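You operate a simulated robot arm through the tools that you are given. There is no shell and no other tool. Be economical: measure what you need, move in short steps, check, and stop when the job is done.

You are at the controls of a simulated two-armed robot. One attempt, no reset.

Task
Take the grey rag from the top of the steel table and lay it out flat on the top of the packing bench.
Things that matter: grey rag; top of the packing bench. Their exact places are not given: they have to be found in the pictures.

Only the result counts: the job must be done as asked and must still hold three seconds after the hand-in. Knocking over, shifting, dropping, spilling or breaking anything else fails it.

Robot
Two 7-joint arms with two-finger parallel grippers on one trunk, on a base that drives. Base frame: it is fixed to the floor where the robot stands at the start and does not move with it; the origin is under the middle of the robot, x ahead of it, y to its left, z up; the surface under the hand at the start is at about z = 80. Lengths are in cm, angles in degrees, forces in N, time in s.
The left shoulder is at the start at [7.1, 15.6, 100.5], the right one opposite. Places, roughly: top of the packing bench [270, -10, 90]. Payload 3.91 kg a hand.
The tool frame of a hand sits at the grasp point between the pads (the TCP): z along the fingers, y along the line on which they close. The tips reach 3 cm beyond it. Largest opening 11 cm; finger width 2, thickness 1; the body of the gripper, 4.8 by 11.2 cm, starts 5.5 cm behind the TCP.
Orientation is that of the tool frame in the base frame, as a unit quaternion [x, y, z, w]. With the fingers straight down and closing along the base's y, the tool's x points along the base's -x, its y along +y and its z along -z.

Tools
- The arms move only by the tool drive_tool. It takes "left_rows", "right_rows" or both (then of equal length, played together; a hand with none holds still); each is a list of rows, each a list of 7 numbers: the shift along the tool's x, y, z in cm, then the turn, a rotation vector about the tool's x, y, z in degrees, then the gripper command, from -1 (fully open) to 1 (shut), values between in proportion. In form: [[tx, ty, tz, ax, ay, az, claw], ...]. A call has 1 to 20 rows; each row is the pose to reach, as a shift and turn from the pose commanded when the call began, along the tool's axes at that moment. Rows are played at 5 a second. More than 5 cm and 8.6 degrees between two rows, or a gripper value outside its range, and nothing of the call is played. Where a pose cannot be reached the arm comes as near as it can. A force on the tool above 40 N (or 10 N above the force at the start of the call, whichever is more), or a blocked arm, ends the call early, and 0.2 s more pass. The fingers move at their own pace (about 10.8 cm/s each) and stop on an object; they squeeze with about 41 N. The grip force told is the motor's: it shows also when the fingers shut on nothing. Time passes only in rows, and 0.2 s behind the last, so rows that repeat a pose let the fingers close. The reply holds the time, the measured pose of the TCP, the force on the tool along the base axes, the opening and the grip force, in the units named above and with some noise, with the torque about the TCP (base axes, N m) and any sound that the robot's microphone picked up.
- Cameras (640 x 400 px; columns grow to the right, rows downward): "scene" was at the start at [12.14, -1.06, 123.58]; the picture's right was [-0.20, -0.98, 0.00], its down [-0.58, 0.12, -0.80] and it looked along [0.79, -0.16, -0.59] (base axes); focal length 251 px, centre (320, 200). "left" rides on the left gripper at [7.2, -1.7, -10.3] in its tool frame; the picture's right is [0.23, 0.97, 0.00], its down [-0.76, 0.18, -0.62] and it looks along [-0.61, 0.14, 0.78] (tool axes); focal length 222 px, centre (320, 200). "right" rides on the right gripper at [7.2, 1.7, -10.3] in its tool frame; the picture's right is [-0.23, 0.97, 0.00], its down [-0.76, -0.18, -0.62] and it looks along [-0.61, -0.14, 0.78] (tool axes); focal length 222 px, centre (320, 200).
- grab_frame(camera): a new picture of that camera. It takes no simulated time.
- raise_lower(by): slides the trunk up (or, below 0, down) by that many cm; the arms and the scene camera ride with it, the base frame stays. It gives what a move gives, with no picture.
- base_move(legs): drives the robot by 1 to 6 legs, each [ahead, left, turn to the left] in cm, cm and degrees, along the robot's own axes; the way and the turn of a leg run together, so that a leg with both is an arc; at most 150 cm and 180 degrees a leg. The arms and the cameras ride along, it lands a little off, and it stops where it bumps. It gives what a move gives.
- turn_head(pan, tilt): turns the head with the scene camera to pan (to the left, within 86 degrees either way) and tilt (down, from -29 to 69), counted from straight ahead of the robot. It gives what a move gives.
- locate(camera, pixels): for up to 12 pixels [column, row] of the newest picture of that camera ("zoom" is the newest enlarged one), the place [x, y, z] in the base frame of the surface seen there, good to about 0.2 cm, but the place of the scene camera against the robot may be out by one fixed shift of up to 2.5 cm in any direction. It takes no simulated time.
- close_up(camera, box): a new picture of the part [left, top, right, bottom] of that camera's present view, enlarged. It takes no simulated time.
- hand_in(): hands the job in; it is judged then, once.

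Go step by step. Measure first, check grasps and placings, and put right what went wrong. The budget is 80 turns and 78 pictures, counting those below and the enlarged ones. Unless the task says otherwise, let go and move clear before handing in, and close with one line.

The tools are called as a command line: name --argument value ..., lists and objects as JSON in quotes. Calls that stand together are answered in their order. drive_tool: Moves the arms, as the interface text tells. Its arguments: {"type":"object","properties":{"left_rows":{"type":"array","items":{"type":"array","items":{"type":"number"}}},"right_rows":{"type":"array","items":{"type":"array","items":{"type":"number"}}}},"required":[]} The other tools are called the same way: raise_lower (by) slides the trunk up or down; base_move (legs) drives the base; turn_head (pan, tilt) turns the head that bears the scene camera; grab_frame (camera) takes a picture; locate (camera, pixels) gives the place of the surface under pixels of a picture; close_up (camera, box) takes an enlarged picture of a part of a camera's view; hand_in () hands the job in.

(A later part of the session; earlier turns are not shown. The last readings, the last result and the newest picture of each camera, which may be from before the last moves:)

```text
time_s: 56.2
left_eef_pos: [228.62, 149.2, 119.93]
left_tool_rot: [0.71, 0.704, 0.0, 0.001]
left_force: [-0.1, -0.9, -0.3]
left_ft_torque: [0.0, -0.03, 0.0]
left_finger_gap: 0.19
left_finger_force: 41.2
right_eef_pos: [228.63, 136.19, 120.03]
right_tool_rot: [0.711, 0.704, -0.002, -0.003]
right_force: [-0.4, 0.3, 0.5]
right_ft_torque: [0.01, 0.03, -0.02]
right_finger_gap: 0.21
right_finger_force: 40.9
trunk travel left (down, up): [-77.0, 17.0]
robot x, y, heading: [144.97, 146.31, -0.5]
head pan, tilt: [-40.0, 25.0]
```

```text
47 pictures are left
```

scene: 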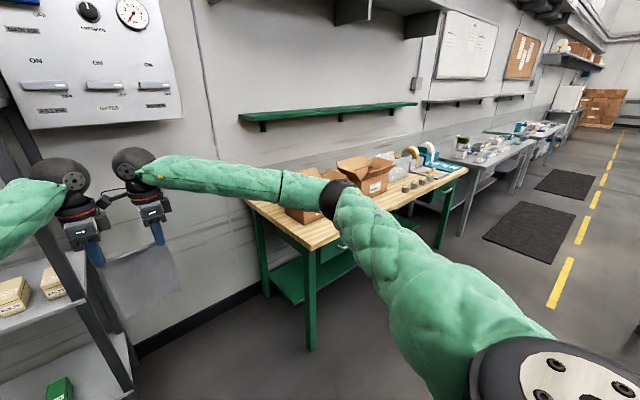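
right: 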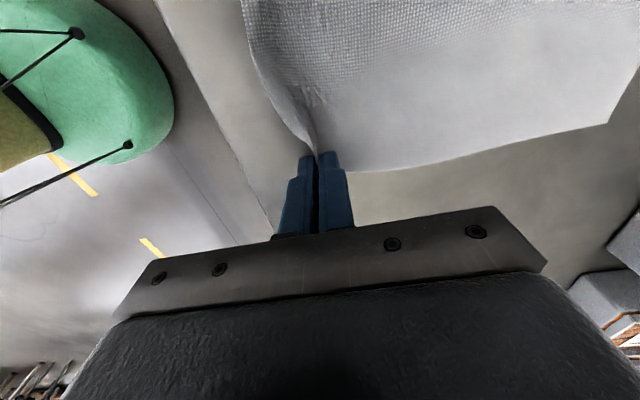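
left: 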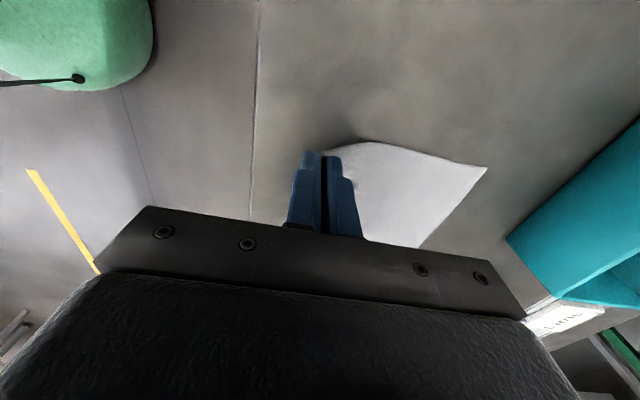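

In the aisle; the bench starts to the right front (px 310,240). I strafe right and look at the bench top.

base_move --legs '[[-3, -110, 0.5]]'

turn_head --pan -20 --tilt 30

grab_frame --camera "scene"

```text
time_s: 61.9
left_eef_pos: [224.75, 38.68, 120.0]
left_tool_rot: [0.711, 0.704, 0.0, 0.0]
left_force: [0.6, 0.8, 1.6]
left_ft_torque: [0.01, 0.01, 0.01]
left_finger_gap: 0.21
left_finger_force: 41.1
right_eef_pos: [224.55, 25.8, 120.03]
right_tool_rot: [0.712, 0.703, -0.002, -0.002]
right_force: [0.3, -0.6, 0.2]
right_ft_torque: [0.01, 0.01, -0.02]
right_finger_gap: 0.21
right_finger_force: 40.9
trunk travel left (down, up): [-77.0, 17.0]
robot x, y, heading: [141.59, 35.99, -0.7]
head pan, tilt: [-40.0, 25.0]
```

```text
time_s: 62.7
left_eef_pos: [224.77, 38.65, 120.08]
left_tool_rot: [0.711, 0.703, 0.001, 0.0]
left_force: [-0.1, 0.4, -0.5]
left_ft_torque: [0.03, -0.02, -0.02]
left_finger_gap: 0.19
left_finger_force: 41.1
right_eef_pos: [224.57, 25.84, 120.08]
right_tool_rot: [0.712, 0.703, -0.002, -0.003]
right_force: [0.0, -0.9, 0.3]
right_ft_torque: [-0.05, 0.02, 0.0]
right_finger_gap: 0.21
right_finger_force: 41.3
trunk travel left (down, up): [-77.0, 17.0]
robot x, y, heading: [141.12, 35.63, -0.5]
head pan, tilt: [-20.0, 30.0]
```

```text
46 pictures are left
```

scene: 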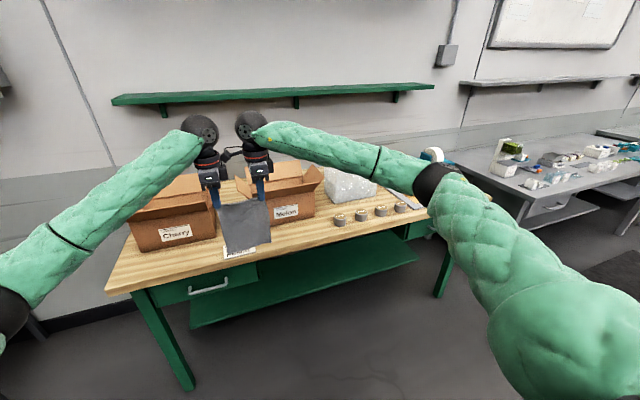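

The bench shows two boxes, a label under the rag (px 240,253), four rolls at px 340–400 and a bag; I measure the free wood strip.

locate --camera "scene" --pixels '[[275, 235], [315, 228], [338, 224], [300, 245], [330, 239], [405, 222], [325, 205], [330, 195], [135, 250], [215, 239], [110, 288], [400, 210]]'

base_move --legs '[[-10, -55, 0.5]]'

turn_head --pan 5 --tilt 32

grab_frame --camera "scene"

```text
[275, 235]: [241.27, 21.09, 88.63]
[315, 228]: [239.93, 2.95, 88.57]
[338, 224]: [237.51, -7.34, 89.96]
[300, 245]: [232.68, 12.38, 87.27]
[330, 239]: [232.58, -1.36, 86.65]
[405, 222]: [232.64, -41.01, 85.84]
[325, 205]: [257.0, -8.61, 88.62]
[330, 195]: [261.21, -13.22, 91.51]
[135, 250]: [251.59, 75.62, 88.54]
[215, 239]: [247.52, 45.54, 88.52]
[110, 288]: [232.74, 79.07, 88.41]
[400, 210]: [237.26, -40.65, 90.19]
```

```text
time_s: 65.6
left_eef_pos: [216.87, -13.23, 119.89]
left_tool_rot: [0.73, 0.684, 0.001, -0.002]
left_force: [-0.6, -0.5, 0.6]
left_ft_torque: [0.02, 0.01, 0.01]
left_finger_gap: 0.2
left_finger_force: 40.8
right_eef_pos: [215.95, -26.09, 119.82]
right_tool_rot: [0.73, 0.684, -0.001, -0.003]
right_force: [0.0, -0.7, -0.8]
right_ft_torque: [0.03, 0.04, -0.02]
right_finger_gap: 0.22
right_finger_force: 41.1
trunk travel left (down, up): [-77.0, 17.0]
robot x, y, heading: [132.93, -11.19, -3.5]
head pan, tilt: [-20.0, 30.0]
stopped in leg 1: the robot was blocked; the commanded pose is now the measured one
```

```text
time_s: 66.5
left_eef_pos: [216.78, -12.68, 119.9]
left_tool_rot: [0.729, 0.685, 0.0, 0.0]
left_force: [-0.4, -0.3, -0.9]
left_ft_torque: [-0.01, -0.01, 0.01]
left_finger_gap: 0.19
left_finger_force: 41.0
right_eef_pos: [215.88, -25.7, 120.03]
right_tool_rot: [0.729, 0.684, -0.003, -0.003]
right_force: [0.1, 0.2, 0.5]
right_ft_torque: [0.03, 0.02, -0.02]
right_finger_gap: 0.19
right_finger_force: 40.7
trunk travel left (down, up): [-77.0, 17.0]
robot x, y, heading: [133.17, -11.11, -3.5]
head pan, tilt: [5.0, 32.0]
```

```text
45 pictures are left
```

scene: 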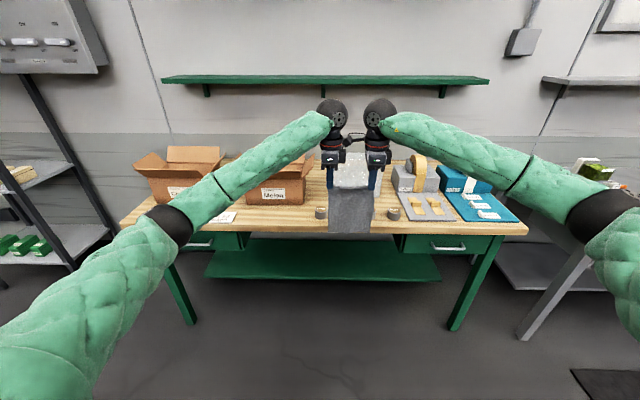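

The base was blocked, probably its rear touched the steel table at x≈133. I move forward off it and back to the left to see the free strip unhidden.

base_move --legs '[[11, 0, 0], [0, 42, 3.3]]'

turn_head --pan -22 --tilt 35

close_up --camera "scene" --box '[200, 130, 440, 280]'

```text
time_s: 69.9
left_eef_pos: [228.98, 33.56, 120.0]
left_tool_rot: [0.708, 0.706, -0.001, -0.001]
left_force: [0.8, 0.8, -0.4]
left_ft_torque: [-0.04, 0.0, 0.0]
left_finger_gap: 0.22
left_finger_force: 41.1
right_eef_pos: [229.01, 20.52, 120.05]
right_tool_rot: [0.709, 0.705, -0.003, -0.003]
right_force: [0.6, 0.3, 0.0]
right_ft_torque: [-0.01, -0.03, -0.02]
right_finger_gap: 0.19
right_finger_force: 40.5
trunk travel left (down, up): [-77.0, 17.0]
robot x, y, heading: [145.46, 30.05, -0.1]
head pan, tilt: [5.0, 32.0]
```

```text
time_s: 70.8
left_eef_pos: [228.92, 33.46, 119.97]
left_tool_rot: [0.708, 0.706, 0.0, 0.001]
left_force: [0.4, -0.2, 0.4]
left_ft_torque: [-0.04, -0.03, -0.01]
left_finger_gap: 0.19
left_finger_force: 40.8
right_eef_pos: [228.92, 20.54, 119.98]
right_tool_rot: [0.709, 0.705, -0.003, -0.002]
right_force: [0.4, -0.1, 0.2]
right_ft_torque: [0.01, 0.02, -0.03]
right_finger_gap: 0.17
right_finger_force: 41.2
trunk travel left (down, up): [-77.0, 17.0]
robot x, y, heading: [145.39, 29.7, -0.4]
head pan, tilt: [-22.0, 35.0]
```

```text
2.67 times, centred on (320, 205) of scene
```

zoom: 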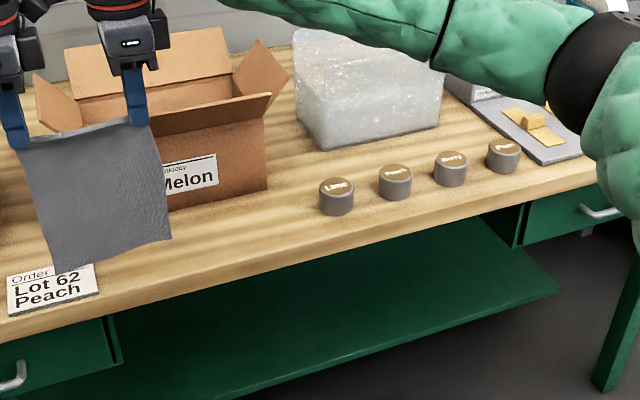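

I measure the free strip in front of and to the right of the Melon box in this enlarged picture.

locate --camera "zoom" --pixels '[[268, 192], [95, 265], [99, 294], [175, 210], [320, 212], [295, 130], [318, 148], [180, 283], [300, 245], [270, 140], [282, 80], [350, 245]]'

```text
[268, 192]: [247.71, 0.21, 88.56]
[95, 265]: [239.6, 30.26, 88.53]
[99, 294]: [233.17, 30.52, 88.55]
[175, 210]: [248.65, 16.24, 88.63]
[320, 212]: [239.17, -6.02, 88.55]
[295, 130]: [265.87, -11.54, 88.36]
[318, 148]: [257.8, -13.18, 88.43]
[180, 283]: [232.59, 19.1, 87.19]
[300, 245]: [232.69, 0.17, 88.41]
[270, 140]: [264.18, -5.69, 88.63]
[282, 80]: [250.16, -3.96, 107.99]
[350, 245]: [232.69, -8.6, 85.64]
```

The strip in front of the Melon box is only ~15.5 cm deep. I check the left part of the bench, around the Cherry box, too.

turn_head --pan 18 --tilt 33

grab_frame --camera "scene"

grab_frame --camera "left"

grab_frame --camera "right"

```text
time_s: 71.8
left_eef_pos: [229.0, 33.51, 119.89]
left_tool_rot: [0.708, 0.706, 0.0, 0.001]
left_force: [0.6, -0.5, 0.3]
left_ft_torque: [0.01, -0.03, 0.0]
left_finger_gap: 0.2
left_finger_force: 41.1
right_eef_pos: [228.87, 20.6, 120.07]
right_tool_rot: [0.709, 0.705, -0.002, -0.003]
right_force: [-0.4, -0.4, -0.3]
right_ft_torque: [-0.01, 0.02, 0.0]
right_finger_gap: 0.17
right_finger_force: 41.3
trunk travel left (down, up): [-77.0, 17.0]
robot x, y, heading: [145.25, 30.02, -0.3]
head pan, tilt: [18.0, 33.0]
```

```text
43 pictures are left
```

scene: 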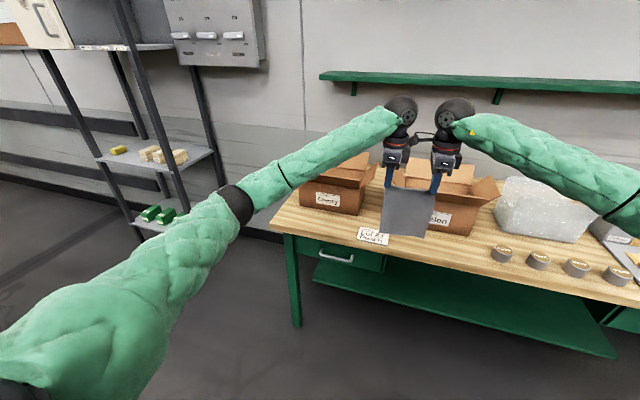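

```text
42 pictures are left
```

left: 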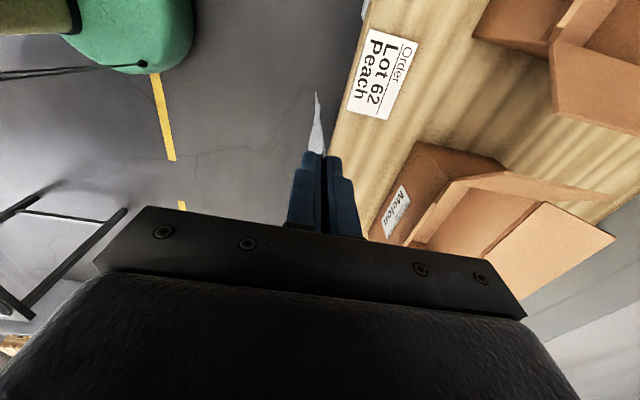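

```text
41 pictures are left
```

right: 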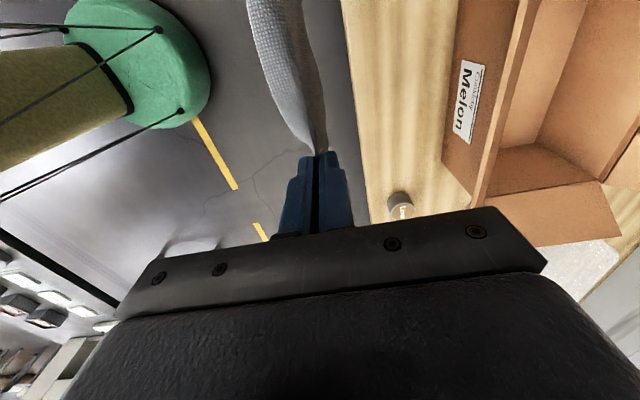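

The left camera shows a gap of bare wood between the Cherry and Melon boxes (px 420–550, rows 60–150). I measure it.

locate --camera "left" --pixels '[[375, 28], [418, 43], [388, 118], [346, 108], [474, 33], [549, 60], [420, 142], [368, 235], [505, 168], [335, 120], [450, 90], [555, 110]]'

locate --camera "right" --pixels '[[365, 150], [353, 80], [443, 158], [460, 20], [400, 205], [390, 195], [500, 150], [372, 190], [450, 90], [480, 180]]'

```text
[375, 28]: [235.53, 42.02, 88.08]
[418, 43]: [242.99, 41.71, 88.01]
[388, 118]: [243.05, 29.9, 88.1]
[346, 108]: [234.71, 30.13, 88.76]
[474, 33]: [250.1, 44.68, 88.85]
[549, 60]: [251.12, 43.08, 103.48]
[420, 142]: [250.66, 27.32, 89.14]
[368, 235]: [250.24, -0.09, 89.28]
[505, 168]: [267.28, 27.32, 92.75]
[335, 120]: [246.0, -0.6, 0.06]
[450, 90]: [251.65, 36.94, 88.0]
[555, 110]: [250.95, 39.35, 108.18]
```

```text
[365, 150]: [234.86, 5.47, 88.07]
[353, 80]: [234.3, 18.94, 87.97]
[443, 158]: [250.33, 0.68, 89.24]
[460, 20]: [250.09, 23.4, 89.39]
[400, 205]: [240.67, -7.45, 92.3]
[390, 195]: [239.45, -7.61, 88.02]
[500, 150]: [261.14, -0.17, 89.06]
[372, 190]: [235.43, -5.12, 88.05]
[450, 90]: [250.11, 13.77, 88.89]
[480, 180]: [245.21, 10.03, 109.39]
```

Bench top is z=88.0, front edge x≈234.1; in front of the Cherry box there are 16–19 cm of depth, with the bench's left end at y≈78. I look closer at the Cherry area and at how the hem is held.

close_up --camera "scene" --box '[260, 140, 420, 240]'

close_up --camera "scene" --box '[368, 160, 464, 220]'

```text
4.00 times, centred on (340, 190) of scene
```

zoom: 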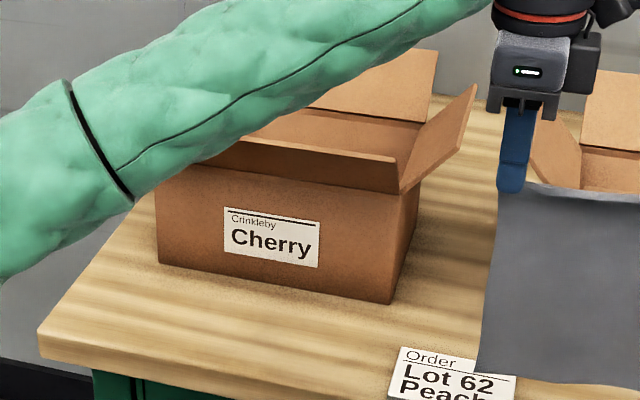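

```text
6.67 times, centred on (416, 190) of scene
```

zoom: 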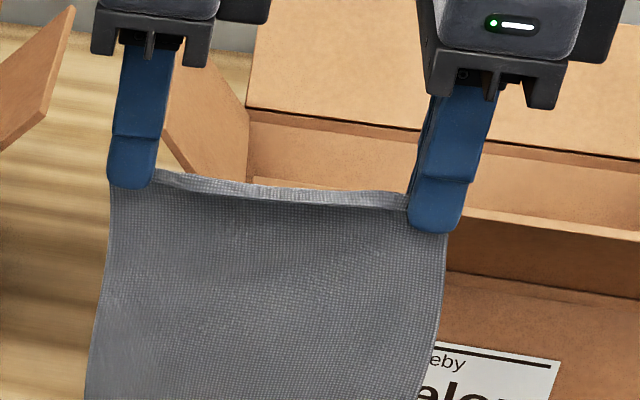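

The rag is held right at its hem, nearly without a flap. I measure the Cherry box's base and flap and the bench's left corner.

close_up --camera "scene" --box '[260, 140, 420, 240]'

locate --camera "zoom" --pixels '[[160, 265], [388, 306], [275, 285], [40, 345], [398, 190], [310, 172], [225, 162], [130, 235], [140, 215], [412, 385], [465, 110], [250, 385]]'

```text
4.00 times, centred on (340, 190) of scene
```

zoom: 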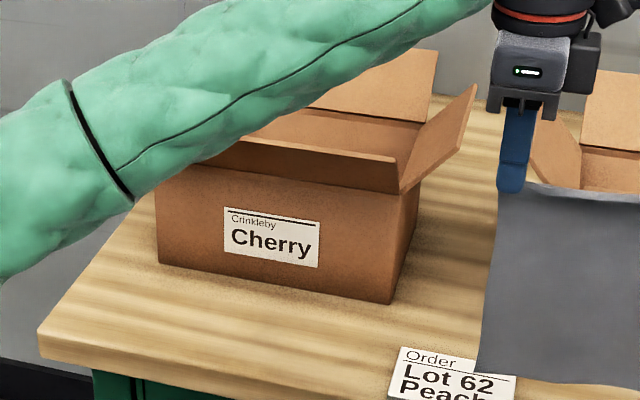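

```text
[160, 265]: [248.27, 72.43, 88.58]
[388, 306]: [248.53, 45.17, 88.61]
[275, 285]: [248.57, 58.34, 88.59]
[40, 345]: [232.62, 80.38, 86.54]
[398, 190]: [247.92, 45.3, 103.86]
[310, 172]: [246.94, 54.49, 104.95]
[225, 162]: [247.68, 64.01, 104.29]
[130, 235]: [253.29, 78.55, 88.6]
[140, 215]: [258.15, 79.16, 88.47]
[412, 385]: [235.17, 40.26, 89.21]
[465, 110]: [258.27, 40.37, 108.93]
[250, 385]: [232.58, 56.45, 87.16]
```

Cherry's front is at x≈250.0 (y 45–72) and the bench's left end at y≈80, so the rag fits there with its long side along y: x 234.6–249.4, y 59–79. I drive left, then swing the hand pair by 90° (left hand near, right hand far).

base_move --legs '[[-4, 55, 0.3]]'

drive_tool --left_rows '[[0, -3, 0, 0, 0, 0, 1], [0, -6, 0, 0, 0, 0, 1], [0, -8, 0, 0, 0, 0, 1], [-0.07, -8.92, 0, 0, 0, -8.2, 1], [-0.26, -9.82, 0, 0, 0, -16.4, 1], [-0.59, -10.69, 0, 0, 0, -24.6, 1], [-1.03, -11.49, 0, 0, 0, -32.8, 1], [-1.58, -12.23, 0, 0, 0, -41, 1], [-2.24, -12.88, 0, 0, 0, -49.2, 1], [-2.97, -13.43, 0, 0, 0, -57.4, 1], [-3.79, -13.87, 0, 0, 0, -65.6, 1], [-4.65, -14.19, 0, 0, 0, -73.8, 1], [-5.55, -14.39, 0, 0, 0, -82, 1], [-6.45, -14.45, 0, 0, 0, -90, 1], [-6.45, -14.45, 0, 0, 0, -90, 1]]' --right_rows '[[0, -3, 0, 0, 0, 0, 1], [0, -6, 0, 0, 0, 0, 1], [0, -8, 0, 0, 0, 0, 1], [0.07, -7.08, 0, 0, 0, -8.2, 1], [0.26, -6.18, 0, 0, 0, -16.4, 1], [0.59, -5.31, 0, 0, 0, -24.6, 1], [1.03, -4.51, 0, 0, 0, -32.8, 1], [1.58, -3.77, 0, 0, 0, -41, 1], [2.24, -3.12, 0, 0, 0, -49.2, 1], [2.97, -2.57, 0, 0, 0, -57.4, 1], [3.79, -2.13, 0, 0, 0, -65.6, 1], [4.65, -1.81, 0, 0, 0, -73.8, 1], [5.55, -1.61, 0, 0, 0, -82, 1], [6.45, -1.55, 0, 0, 0, -90, 1], [6.45, -1.55, 0, 0, 0, -90, 1]]'

turn_head --pan 0 --tilt 33

grab_frame --camera "scene"

```text
time_s: 75.0
left_eef_pos: [224.98, 89.03, 119.98]
left_tool_rot: [0.706, 0.709, 0.0, -0.001]
left_force: [0.3, -0.5, 0.9]
left_ft_torque: [-0.01, -0.04, -0.01]
left_finger_gap: 0.19
left_finger_force: 40.7
right_eef_pos: [224.99, 76.21, 120.12]
right_tool_rot: [0.706, 0.708, -0.002, -0.003]
right_force: [-0.6, 1.1, -0.8]
right_ft_torque: [-0.02, 0.01, 0.0]
right_finger_gap: 0.19
right_finger_force: 41.1
trunk travel left (down, up): [-77.0, 17.0]
robot x, y, heading: [140.99, 85.17, 0.2]
head pan, tilt: [18.0, 33.0]
```

```text
time_s: 78.2
left_eef_pos: [210.58, 82.54, 119.97]
left_tool_rot: [-0.004, 1.0, -0.001, 0.0]
left_force: [1.0, -0.2, -0.4]
left_ft_torque: [0.01, 0.0, -0.05]
left_finger_gap: 0.2
left_finger_force: 41.0
right_eef_pos: [223.3, 82.71, 120.11]
right_tool_rot: [-0.003, 1.0, 0.001, -0.004]
right_force: [-0.6, 0.0, 0.8]
right_ft_torque: [0.0, 0.02, -0.02]
right_finger_gap: 0.18
right_finger_force: 41.0
trunk travel left (down, up): [-77.0, 17.0]
robot x, y, heading: [141.69, 84.99, 0.1]
head pan, tilt: [18.0, 33.0]
```

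```text
time_s: 79.0
left_eef_pos: [210.53, 82.59, 119.84]
left_tool_rot: [-0.003, 1.0, 0.0, 0.001]
left_force: [-0.2, 0.0, -0.9]
left_ft_torque: [0.01, 0.01, -0.02]
left_finger_gap: 0.22
left_finger_force: 41.2
right_eef_pos: [223.49, 82.61, 120.1]
right_tool_rot: [-0.001, 1.0, -0.001, -0.003]
right_force: [-0.3, 0.6, -0.2]
right_ft_torque: [0.0, 0.02, -0.05]
right_finger_gap: 0.21
right_finger_force: 41.3
trunk travel left (down, up): [-77.0, 17.0]
robot x, y, heading: [141.34, 85.21, 0.6]
head pan, tilt: [0.0, 33.0]
```

```text
37 pictures are left
```

scene: 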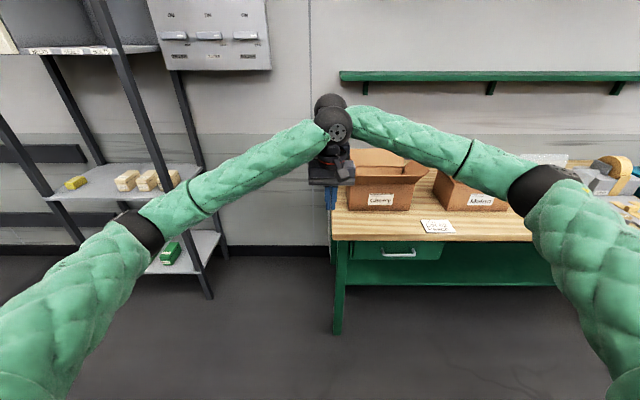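

The pair swung perfectly; the rag is now edge-on at y≈82.6. I tilt the hands' tops towards the robot (left 22°, right 15°) to stay clear of Cherry's flap, then drive forward/left to beyond the bench's left end.

drive_tool --left_rows '[[0.37, 0, 0.05, 0, -7.3, 0, 1], [0.75, 0, 0.12, 0, -14.7, 0, 1], [1.12, 0, 0.22, 0, -22, 0, 1]]' --right_rows '[[0.26, 0, 0.02, 0, -5, 0, 1], [0.52, 0, 0.05, 0, -10, 0, 1], [0.78, 0, 0.1, 0, -15, 0, 1]]'

base_move --legs '[[0, 7, -0.5], [23.5, 0, 0]]'

grab_frame --camera "scene"

grab_frame --camera "right"

```text
time_s: 79.6
left_eef_pos: [209.72, 82.44, 119.47]
left_tool_rot: [-0.001, 0.993, 0.002, 0.118]
left_force: [-0.4, 0.6, -4.0]
left_ft_torque: [-0.06, -0.29, 0.0]
left_finger_gap: 0.18
left_finger_force: 40.7
right_eef_pos: [222.91, 82.57, 120.57]
right_tool_rot: [-0.001, 0.997, 0.002, 0.082]
right_force: [0.6, -0.9, 4.1]
right_ft_torque: [0.08, 0.8, -0.08]
right_finger_gap: 0.18
right_finger_force: 41.2
trunk travel left (down, up): [-77.0, 17.0]
robot x, y, heading: [141.79, 84.89, 0.0]
head pan, tilt: [0.0, 33.0]
stopped in row 3 (left hand): the force on the tool passed its limit at 47 N (the readings are from after the stop); the commanded pose is now the measured one
```

```text
time_s: 82.0
left_eef_pos: [232.99, 88.66, 119.35]
left_tool_rot: [0.003, 0.993, 0.001, 0.119]
left_force: [-6.1, -1.1, -7.5]
left_ft_torque: [-0.1, -0.69, 0.06]
left_finger_gap: 0.19
left_finger_force: 41.0
right_eef_pos: [246.45, 88.64, 120.61]
right_tool_rot: [0.004, 0.997, 0.001, 0.083]
right_force: [6.3, 0.0, 7.7]
right_ft_torque: [0.06, 1.71, -0.2]
right_finger_gap: 0.19
right_finger_force: 40.8
trunk travel left (down, up): [-77.0, 17.0]
robot x, y, heading: [164.88, 91.69, -0.3]
head pan, tilt: [0.0, 33.0]
```

```text
36 pictures are left
```

scene: 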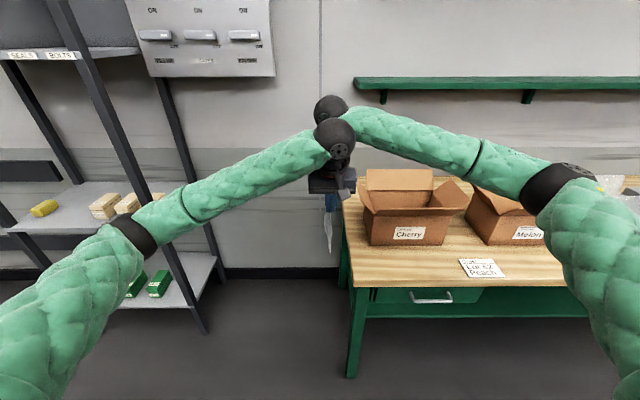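

```text
35 pictures are left
```

right: 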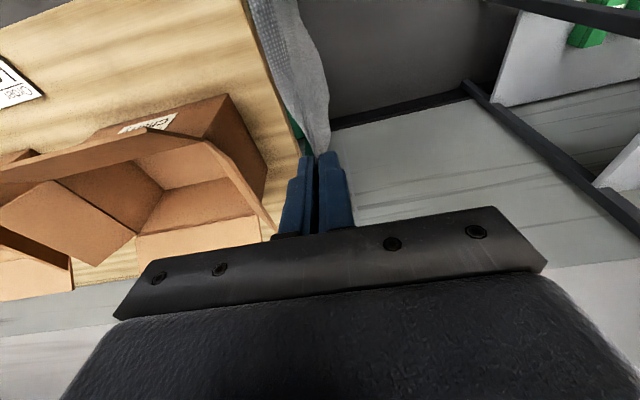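

The hands pushed against each other (right hand's camera against left wrist, ±10 N), leaving tips 1.2 cm uneven. I lean the left hand further back to free it and level the tips.

drive_tool --left_rows '[[0.25, 0, 0.03, 0, -5, 0, 1], [0.5, 0, 0.06, 0, -10, 0, 1], [0.8, 0, 0.12, 0, -16, 0, 1], [0.7, 0, -0.15, 0, -16, 0, 1], [0.6, 0, -0.39, 0, -16, 0, 1], [0.6, 0, -0.39, 0, -16, 0, 1]]' --right_rows '[[0, 0, 0, 0, 0, 0, 1], [0, 0, 0, 0, 0, 0, 1], [0, 0, 0, 0, 0, 0, 1], [0.1, 0, 0.3, 0, -1, 0, 1], [0.36, 0, 0.57, 0, -3, 0, 1], [0.36, 0, 0.57, 0, -3, 0, 1]]'

close_up --camera "scene" --box '[280, 80, 400, 260]'

grab_frame --camera "right"

```text
time_s: 83.4
left_eef_pos: [232.41, 88.81, 119.7]
left_tool_rot: [0.004, 0.967, 0.0, 0.255]
left_force: [3.2, -0.9, 0.0]
left_ft_torque: [0.01, -0.08, -0.02]
left_finger_gap: 0.16
left_finger_force: 40.6
right_eef_pos: [246.08, 88.73, 119.93]
right_tool_rot: [0.004, 0.994, 0.001, 0.108]
right_force: [-2.7, 0.5, 0.6]
right_ft_torque: [-0.01, 0.07, -0.07]
right_finger_gap: 0.18
right_finger_force: 40.4
trunk travel left (down, up): [-77.0, 17.0]
robot x, y, heading: [164.78, 91.89, -0.2]
head pan, tilt: [0.0, 33.0]
```

```text
2.22 times, centred on (340, 170) of scene
```

zoom: 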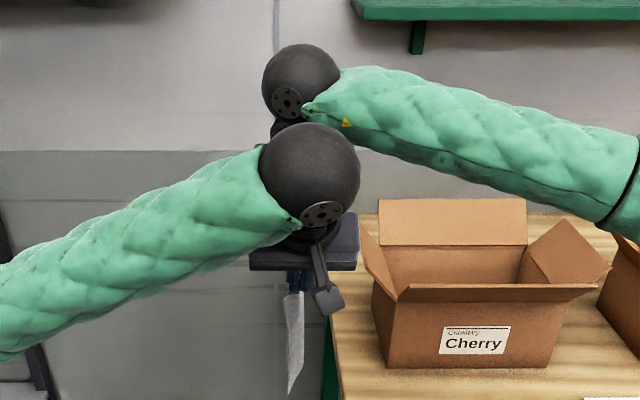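

```text
33 pictures are left
```

right: 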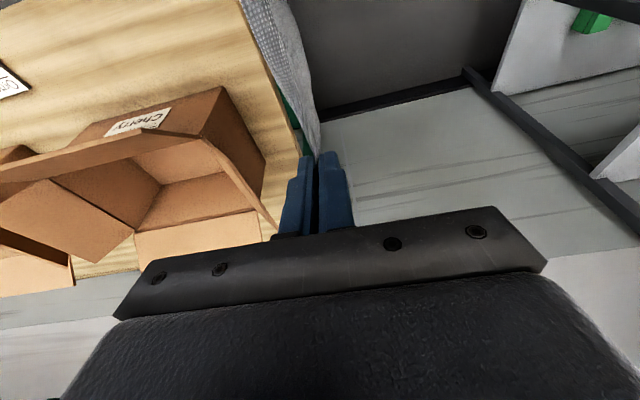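

Tips are now level (z≈117) and 12.8 cm apart with the rag just taut. Before lowering I check the height of the right forearm against the boxes.

locate --camera "zoom" --pixels '[[300, 60], [360, 135], [420, 160], [480, 180], [540, 200], [600, 215], [400, 75], [500, 100], [600, 130], [575, 290], [430, 290], [370, 260]]'

```text
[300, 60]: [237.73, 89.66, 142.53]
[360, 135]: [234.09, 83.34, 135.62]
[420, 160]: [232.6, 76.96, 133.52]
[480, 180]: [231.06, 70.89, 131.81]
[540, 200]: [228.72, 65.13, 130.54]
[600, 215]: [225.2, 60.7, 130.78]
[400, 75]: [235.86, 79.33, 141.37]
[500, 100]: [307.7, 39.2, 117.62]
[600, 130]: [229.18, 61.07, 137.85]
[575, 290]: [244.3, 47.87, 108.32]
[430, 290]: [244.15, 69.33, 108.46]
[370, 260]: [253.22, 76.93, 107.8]
```

Cherry's front flap reaches x≈245.8 at z≈108, so the right hand needs more lean. I tilt the right by 12° more and the left by 7°, keeping the tips in place.

drive_tool --left_rows '[[0.17, 0, 0.01, 0, -3.2, 0, 1], [0.33, 0, 0.02, 0, -6.4, 0, 1], [0.33, 0, 0.02, 0, -6.4, 0, 1], [0.33, 0, 0.02, 0, -6.4, 0, 1]]' --right_rows '[[0.16, 0, 0.01, 0, -3, 0, 1], [0.33, 0, 0.02, 0, -6.3, 0, 1], [0.49, 0, 0.04, 0, -9.5, 0, 1], [0.65, 0, 0.07, 0, -12.6, 0, 1]]'

```text
time_s: 84.4
left_eef_pos: [231.87, 88.72, 119.12]
left_tool_rot: [0.006, 0.952, 0.001, 0.307]
left_force: [0.3, -0.3, -3.3]
left_ft_torque: [0.01, -1.01, 0.13]
left_finger_gap: 0.18
left_finger_force: 40.8
right_eef_pos: [245.77, 88.55, 120.27]
right_tool_rot: [0.007, 0.978, 0.002, 0.208]
right_force: [0.0, 1.1, 3.9]
right_ft_torque: [0.0, 1.44, -0.25]
right_finger_gap: 0.19
right_finger_force: 41.2
trunk travel left (down, up): [-77.0, 17.0]
robot x, y, heading: [165.03, 91.94, -0.2]
head pan, tilt: [0.0, 33.0]
stopped in row 4 (left hand): the force on the tool passed its limit at 51 N (the readings are from after the stop); the commanded pose is now the measured one
```

The hands met again (equal and opposite vertical forces). I lean the left hand 15° sideways, toward -y, so its wrist passes the right hand's camera, and then level the tips.

drive_tool --left_rows '[[0, -0.26, 0.01, -5, 0, 0, 1], [0, -0.52, 0.05, -10, 0, 0, 1], [0, -0.78, 0.1, -15, 0, 0, 1], [-0.2, -0.78, 0.0, -15, 0, 0, 1], [-0.44, -0.78, -0.08, -15, 0, 0, 1], [-0.44, -0.78, -0.08, -15, 0, 0, 1]]' --right_rows '[[0, 0, 0, 0, 0, 0, 1], [0, 0, 0, 0, 0, 0, 1], [0, 0, 0, 0, 0, 0, 1], [0.2, 0, 0.13, 0, 0, 0, 1], [0.39, 0, 0.26, 0, 0, 0, 1], [0.39, 0, 0.26, 0, 0, 0, 1]]'

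close_up --camera "scene" --box '[280, 80, 400, 260]'

grab_frame --camera "left"

```text
time_s: 85.8
left_eef_pos: [232.16, 87.73, 119.47]
left_tool_rot: [-0.034, 0.944, 0.126, 0.304]
left_force: [4.1, -0.1, -0.6]
left_ft_torque: [-0.03, -0.02, -0.08]
left_finger_gap: 0.19
left_finger_force: 40.9
right_eef_pos: [245.54, 88.48, 119.73]
right_tool_rot: [0.006, 0.978, 0.003, 0.209]
right_force: [-3.4, 0.2, 1.6]
right_ft_torque: [-0.01, 0.11, -0.04]
right_finger_gap: 0.22
right_finger_force: 41.1
trunk travel left (down, up): [-77.0, 17.0]
robot x, y, heading: [164.91, 91.8, -0.2]
head pan, tilt: [0.0, 33.0]
```

```text
2.22 times, centred on (340, 170) of scene
```

zoom: 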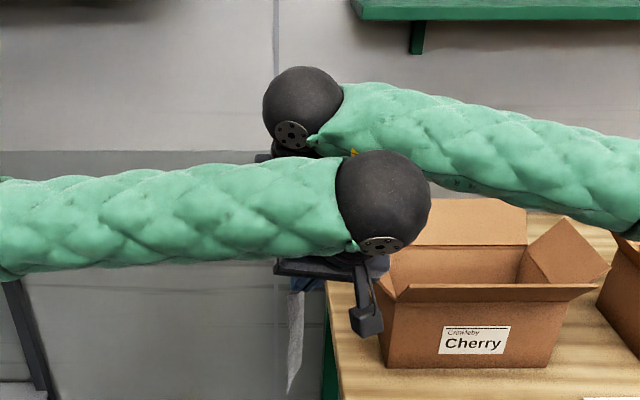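

```text
31 pictures are left
```

left: 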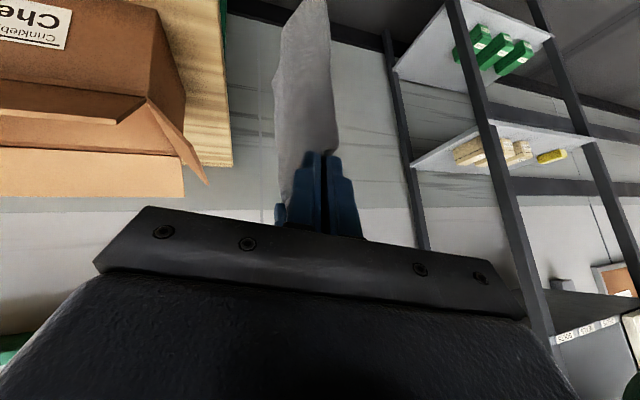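

Free now, only 3–4 N of tension in the rag; tips at [233.9, 88.5, 117.1] and [246.8, 88.5, 117.0]. I lower the trunk beside the bench's left end and shift the tips 1.3 cm ahead.

raise_lower --by -27.5

drive_tool --left_rows '[[-0.55, 0, 0.37, 0, 0, 0, 1], [-1.07, 0, 0.73, 0, 0, 0, 1]]' --right_rows '[[-0.6, 0, 0.27, 0, 0, 0, 1], [-1.19, 0, 0.53, 0, 0, 0, 1]]'

turn_head --pan 0 --tilt 45

grab_frame --camera "scene"

grab_frame --camera "right"

```text
time_s: 88.6
left_eef_pos: [232.2, 87.78, 91.92]
left_tool_rot: [-0.035, 0.943, 0.126, 0.304]
left_force: [2.1, -0.4, -0.1]
left_ft_torque: [-0.03, 0.01, -0.04]
left_finger_gap: 0.23
left_finger_force: 40.9
right_eef_pos: [245.62, 88.58, 92.36]
right_tool_rot: [0.007, 0.978, 0.002, 0.209]
right_force: [-3.2, -0.3, 0.3]
right_ft_torque: [0.0, 0.1, -0.05]
right_finger_gap: 0.2
right_finger_force: 40.4
trunk travel left (down, up): [-49.5, 44.5]
robot x, y, heading: [165.06, 91.68, -0.3]
head pan, tilt: [0.0, 33.0]
```

```text
time_s: 89.2
left_eef_pos: [233.4, 88.08, 92.08]
left_tool_rot: [-0.035, 0.943, 0.126, 0.305]
left_force: [4.3, 0.3, -1.4]
left_ft_torque: [-0.05, -0.06, -0.07]
left_finger_gap: 0.23
left_finger_force: 41.4
right_eef_pos: [247.01, 88.59, 92.32]
right_tool_rot: [0.008, 0.978, 0.001, 0.209]
right_force: [-5.1, 0.0, 0.4]
right_ft_torque: [0.0, 0.17, -0.03]
right_finger_gap: 0.19
right_finger_force: 41.0
trunk travel left (down, up): [-49.5, 44.5]
robot x, y, heading: [165.04, 91.72, -0.6]
head pan, tilt: [0.0, 33.0]
```

```text
time_s: 89.9
left_eef_pos: [233.26, 88.04, 92.02]
left_tool_rot: [-0.034, 0.944, 0.126, 0.304]
left_force: [4.2, -0.4, -0.8]
left_ft_torque: [-0.04, -0.05, -0.06]
left_finger_gap: 0.2
left_finger_force: 40.7
right_eef_pos: [246.95, 88.55, 92.26]
right_tool_rot: [0.006, 0.978, 0.002, 0.209]
right_force: [-5.0, 0.0, 0.1]
right_ft_torque: [0.0, 0.11, -0.05]
right_finger_gap: 0.21
right_finger_force: 41.2
trunk travel left (down, up): [-49.5, 44.5]
robot x, y, heading: [164.52, 91.81, -0.5]
head pan, tilt: [0.0, 45.0]
```

```text
30 pictures are left
```

scene: 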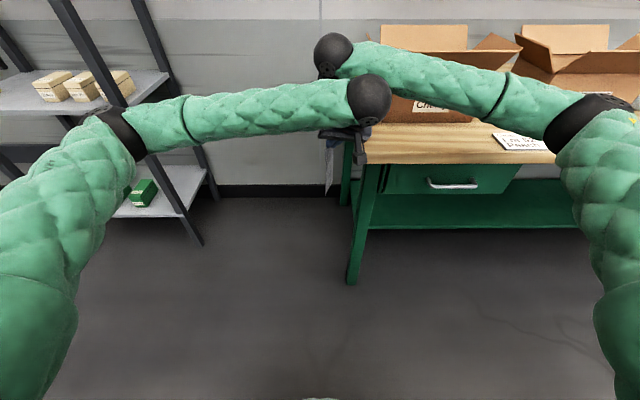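

```text
29 pictures are left
```

right: 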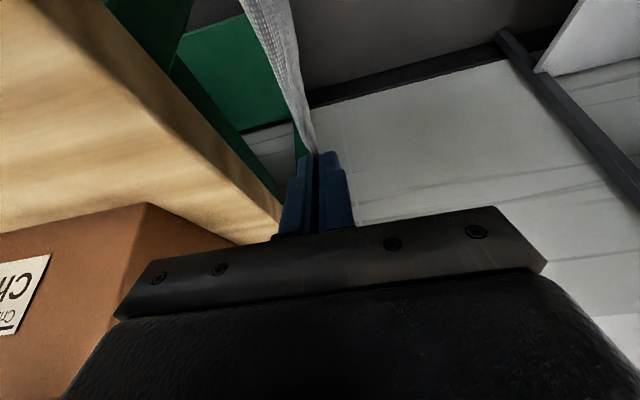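

Tips at [235.0, 88.6, 89.7] and [248.2, 88.5, 89.5], rag hanging past the bench's end. I strafe right 24 cm so the rag trails onto the bench.

base_move --legs '[[0.2, -12, 0.2]]'

base_move --legs '[[0, -12, 0]]'

grab_frame --camera "scene"

grab_frame --camera "right"

grab_frame --camera "left"

```text
time_s: 91.2
left_eef_pos: [233.61, 75.76, 92.07]
left_tool_rot: [-0.035, 0.943, 0.127, 0.305]
left_force: [4.4, -0.7, -0.7]
left_ft_torque: [-0.03, -0.02, -0.08]
left_finger_gap: 0.2
left_finger_force: 41.1
right_eef_pos: [247.14, 76.21, 92.3]
right_tool_rot: [0.006, 0.978, 0.003, 0.209]
right_force: [-4.8, -0.8, -0.1]
right_ft_torque: [0.05, 0.15, -0.02]
right_finger_gap: 0.19
right_finger_force: 41.3
trunk travel left (down, up): [-49.5, 44.5]
robot x, y, heading: [164.94, 79.62, -0.2]
head pan, tilt: [0.0, 45.0]
```

```text
time_s: 92.4
left_eef_pos: [233.51, 63.52, 91.97]
left_tool_rot: [-0.032, 0.943, 0.126, 0.305]
left_force: [4.9, -0.1, -0.8]
left_ft_torque: [0.01, -0.02, -0.06]
left_finger_gap: 0.19
left_finger_force: 41.3
right_eef_pos: [247.13, 63.86, 92.28]
right_tool_rot: [0.009, 0.978, 0.003, 0.208]
right_force: [-5.0, -0.7, 1.1]
right_ft_torque: [0.02, 0.15, 0.02]
right_finger_gap: 0.18
right_finger_force: 41.3
trunk travel left (down, up): [-49.5, 44.5]
robot x, y, heading: [164.85, 67.32, -0.4]
head pan, tilt: [0.0, 45.0]
```

```text
28 pictures are left
```

scene: 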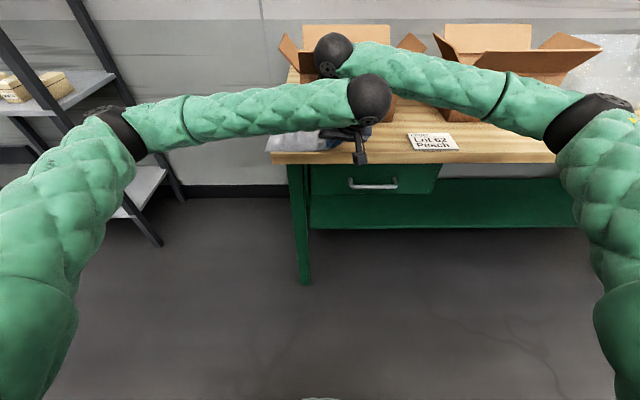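

```text
27 pictures are left
```

right: 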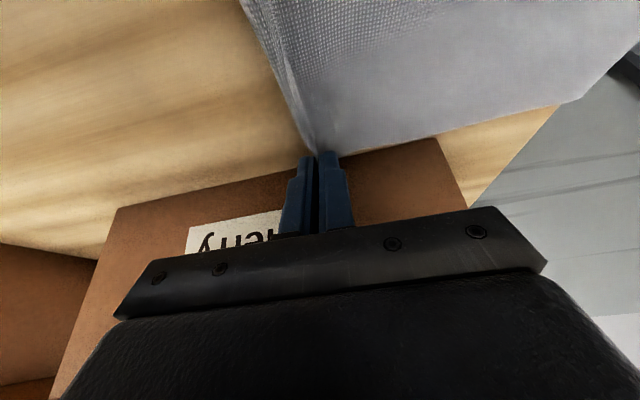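

```text
26 pictures are left
```

left: 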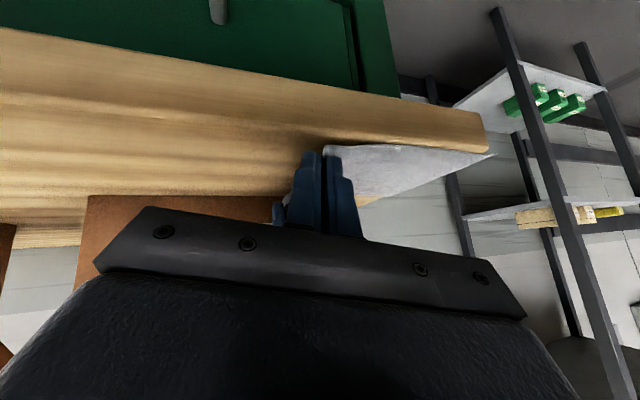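

The rag lies trailing on the bench, its free end just still over the left end. I measure its edges before the last pull.

locate --camera "right" --pixels '[[562, 103], [580, 102], [470, 205], [350, 148], [450, 128], [122, 208], [440, 140], [450, 60]]'

locate --camera "left" --pixels '[[490, 153], [330, 147], [400, 147], [484, 118], [400, 180], [300, 140], [420, 130]]'

```text
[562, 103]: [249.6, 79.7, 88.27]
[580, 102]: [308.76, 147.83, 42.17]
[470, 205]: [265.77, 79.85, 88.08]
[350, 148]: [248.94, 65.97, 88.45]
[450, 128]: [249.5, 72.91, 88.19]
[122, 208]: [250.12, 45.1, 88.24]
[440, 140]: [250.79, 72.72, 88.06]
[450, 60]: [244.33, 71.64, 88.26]
```

```text
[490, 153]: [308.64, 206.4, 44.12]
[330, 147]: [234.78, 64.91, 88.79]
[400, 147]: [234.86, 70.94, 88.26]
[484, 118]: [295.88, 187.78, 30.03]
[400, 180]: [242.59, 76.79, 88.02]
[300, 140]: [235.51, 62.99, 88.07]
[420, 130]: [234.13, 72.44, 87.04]
```

Rag edges run x 234.8–249.5, just between bench edge (234.2) and box (250.1). I pull 5 cm more with the arms, then lower the held hem onto the bench.

drive_tool --left_rows '[[-0.02, -1.28, -0.34, 0, 0, 0, 1], [-0.04, -2.56, -0.68, 0, 0, 0, 1], [-0.06, -3.84, -1.02, 0, 0, 0, 1], [-0.085, -5.12, -1.36, 0, 0, 0, 1], [0.15, -5.2, -1.05, 0, 0, 0, 1], [0.38, -5.29, -0.73, 0, 0, 0, 1], [0.38, -5.29, -0.73, 0, 0, 0, 1]]' --right_rows '[[-0.02, -1.22, 0, 0, 0, 0, 1], [-0.04, -2.45, 0, 0, 0, 0, 1], [-0.06, -3.7, 0, 0, 0, 0, 1], [-0.09, -4.9, 0, 0, 0, 0, 1], [0.05, -4.9, 0.32, 0, 0, 0, 1], [0.2, -4.9, 0.63, 0, 0, 0, 1], [0.2, -4.9, 0.63, 0, 0, 0, 1]]'

grab_frame --camera "right"

grab_frame --camera "left"

```text
time_s: 94.0
left_eef_pos: [233.59, 58.25, 91.21]
left_tool_rot: [-0.032, 0.944, 0.125, 0.305]
left_force: [3.3, 0.1, -0.6]
left_ft_torque: [-0.03, -0.01, -0.06]
left_finger_gap: 0.2
left_finger_force: 40.9
right_eef_pos: [247.18, 59.05, 91.57]
right_tool_rot: [0.008, 0.978, 0.002, 0.209]
right_force: [-3.9, 0.5, 0.2]
right_ft_torque: [-0.04, 0.1, -0.02]
right_finger_gap: 0.18
right_finger_force: 41.3
trunk travel left (down, up): [-49.5, 44.5]
robot x, y, heading: [164.79, 67.59, -0.6]
head pan, tilt: [0.0, 45.0]
```

```text
25 pictures are left
```

right: 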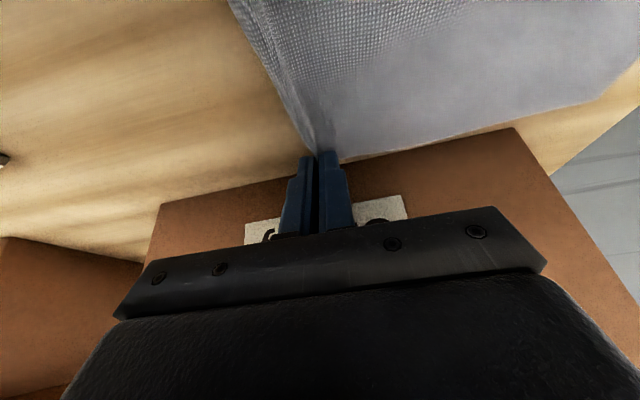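

```text
24 pictures are left
```

left: 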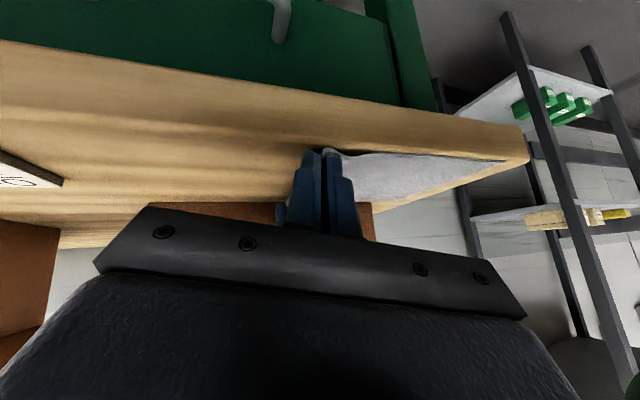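

The free end is now on the bench (right cam px 600,100 with wood beyond). I lower the last few millimetres and open slightly.

drive_tool --left_rows '[[0.15, 0.1, 0.32, 0, 0, 0, 1], [0.23, 0.1, 0.35, 0, 0, 0, 1], [0.23, 0.1, 0.35, 0, 0, 0, 0.8], [0.23, 0.1, 0.35, 0, 0, 0, 0.7], [0.23, 0.1, 0.35, 0, 0, 0, 0.6], [0.23, 0.1, 0.35, 0, 0, 0, 0.6]]' --right_rows '[[0.1, 0.2, 0.3, 0, 0, 0, 1], [0.15, 0.2, 0.4, 0, 0, 0, 1], [0.15, 0.2, 0.4, 0, 0, 0, 0.8], [0.15, 0.2, 0.4, 0, 0, 0, 0.7], [0.15, 0.2, 0.4, 0, 0, 0, 0.6], [0.15, 0.2, 0.4, 0, 0, 0, 0.6]]'

grab_frame --camera "right"

grab_frame --camera "left"

```text
time_s: 95.3
left_eef_pos: [233.62, 58.73, 91.28]
left_tool_rot: [-0.036, 0.943, 0.126, 0.306]
left_force: [-6.2, 9.3, 17.7]
left_ft_torque: [0.17, -0.04, 0.07]
left_finger_gap: 1.5
left_finger_force: 0.0
right_eef_pos: [247.1, 59.57, 91.34]
right_tool_rot: [0.009, 0.978, 0.002, 0.209]
right_force: [0.9, 0.4, 0.6]
right_ft_torque: [0.0, 0.0, 0.01]
right_finger_gap: 2.21
right_finger_force: 0.1
trunk travel left (down, up): [-49.5, 44.5]
robot x, y, heading: [164.57, 67.59, -0.4]
head pan, tilt: [0.0, 45.0]
stopped in row 6 (left hand): the force on the tool passed its limit at 41 N (the readings are from after the stop); the commanded pose is now the measured one
```

```text
23 pictures are left
```

right: 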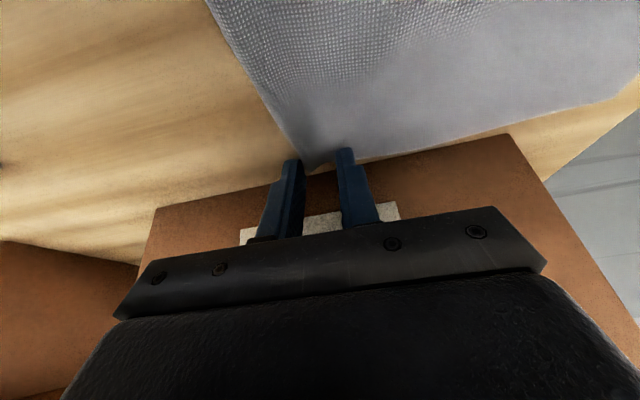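

```text
22 pictures are left
```

left: 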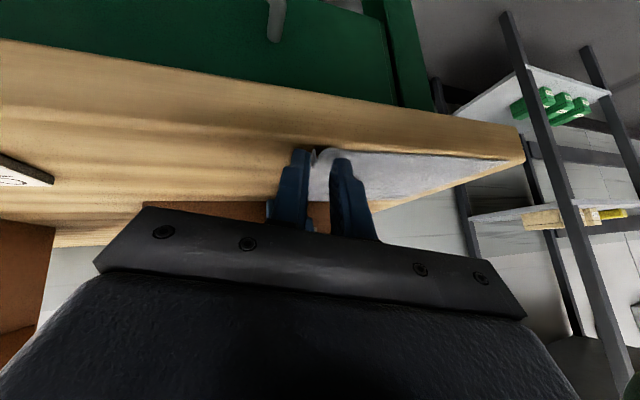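

Both hems are free; the left's leaning finger just pressed on the bench (18 N). I lift both straight up 1 cm, then back off along the tools, opening a little.

drive_tool --left_rows '[[-0.3, 0.11, -0.4, 0, 0, 0, 0.6], [-0.58, 0.22, -0.78, 0, 0, 0, 0.5], [-0.58, 0.22, -1.8, 0, 0, 0, 0.5], [-0.58, 0.22, -3.5, 0, 0, 0, 0.5], [-0.58, 0.22, -6, 0, 0, 0, 0.5], [-0.58, 0.22, -9, 0, 0, 0, 0.5]]' --right_rows '[[-0.1, 0, -0.4, 0, 0, 0, 0.6], [-0.1, 0, -0.9, 0, 0, 0, 0.5], [-0.1, 0, -1.8, 0, 0, 0, 0.5], [-0.1, 0, -2.5, 0, 0, 0, 0.5], [-0.1, 0, -4, 0, 0, 0, 0.5], [-0.1, 0, -6, 0, 0, 0, 0.5]]'

grab_frame --camera "right"

grab_frame --camera "left"

```text
time_s: 96.7
left_eef_pos: [228.94, 56.28, 98.5]
left_tool_rot: [-0.035, 0.943, 0.126, 0.306]
left_force: [-0.8, -0.6, -0.2]
left_ft_torque: [-0.01, 0.01, -0.03]
left_finger_gap: 2.74
left_finger_force: 0.1
right_eef_pos: [244.66, 59.32, 96.59]
right_tool_rot: [0.007, 0.978, 0.003, 0.208]
right_force: [-1.3, -0.5, 0.4]
right_ft_torque: [-0.01, -0.03, 0.04]
right_finger_gap: 2.76
right_finger_force: 0.0
trunk travel left (down, up): [-49.5, 44.5]
robot x, y, heading: [165.08, 67.76, -0.3]
head pan, tilt: [0.0, 45.0]
```

```text
21 pictures are left
```

right: 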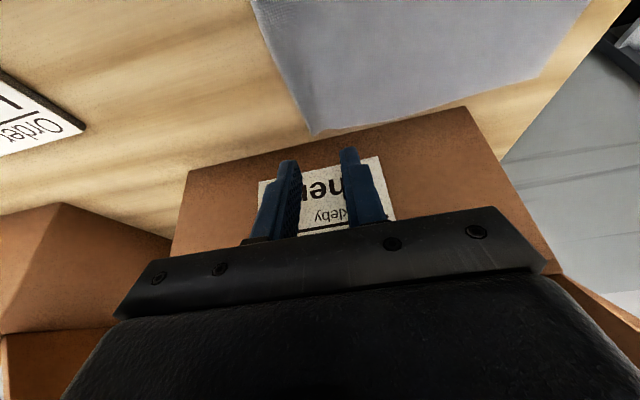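

```text
20 pictures are left
```

left: 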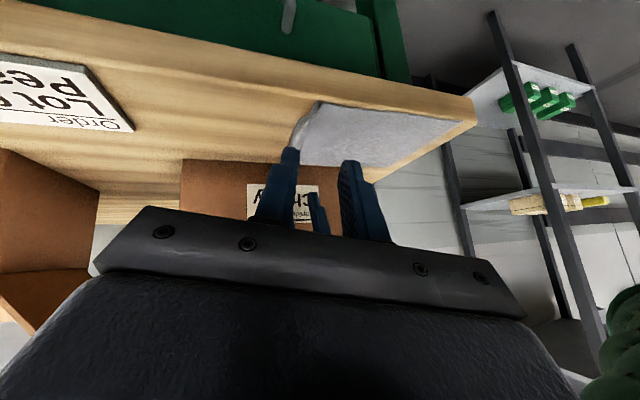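

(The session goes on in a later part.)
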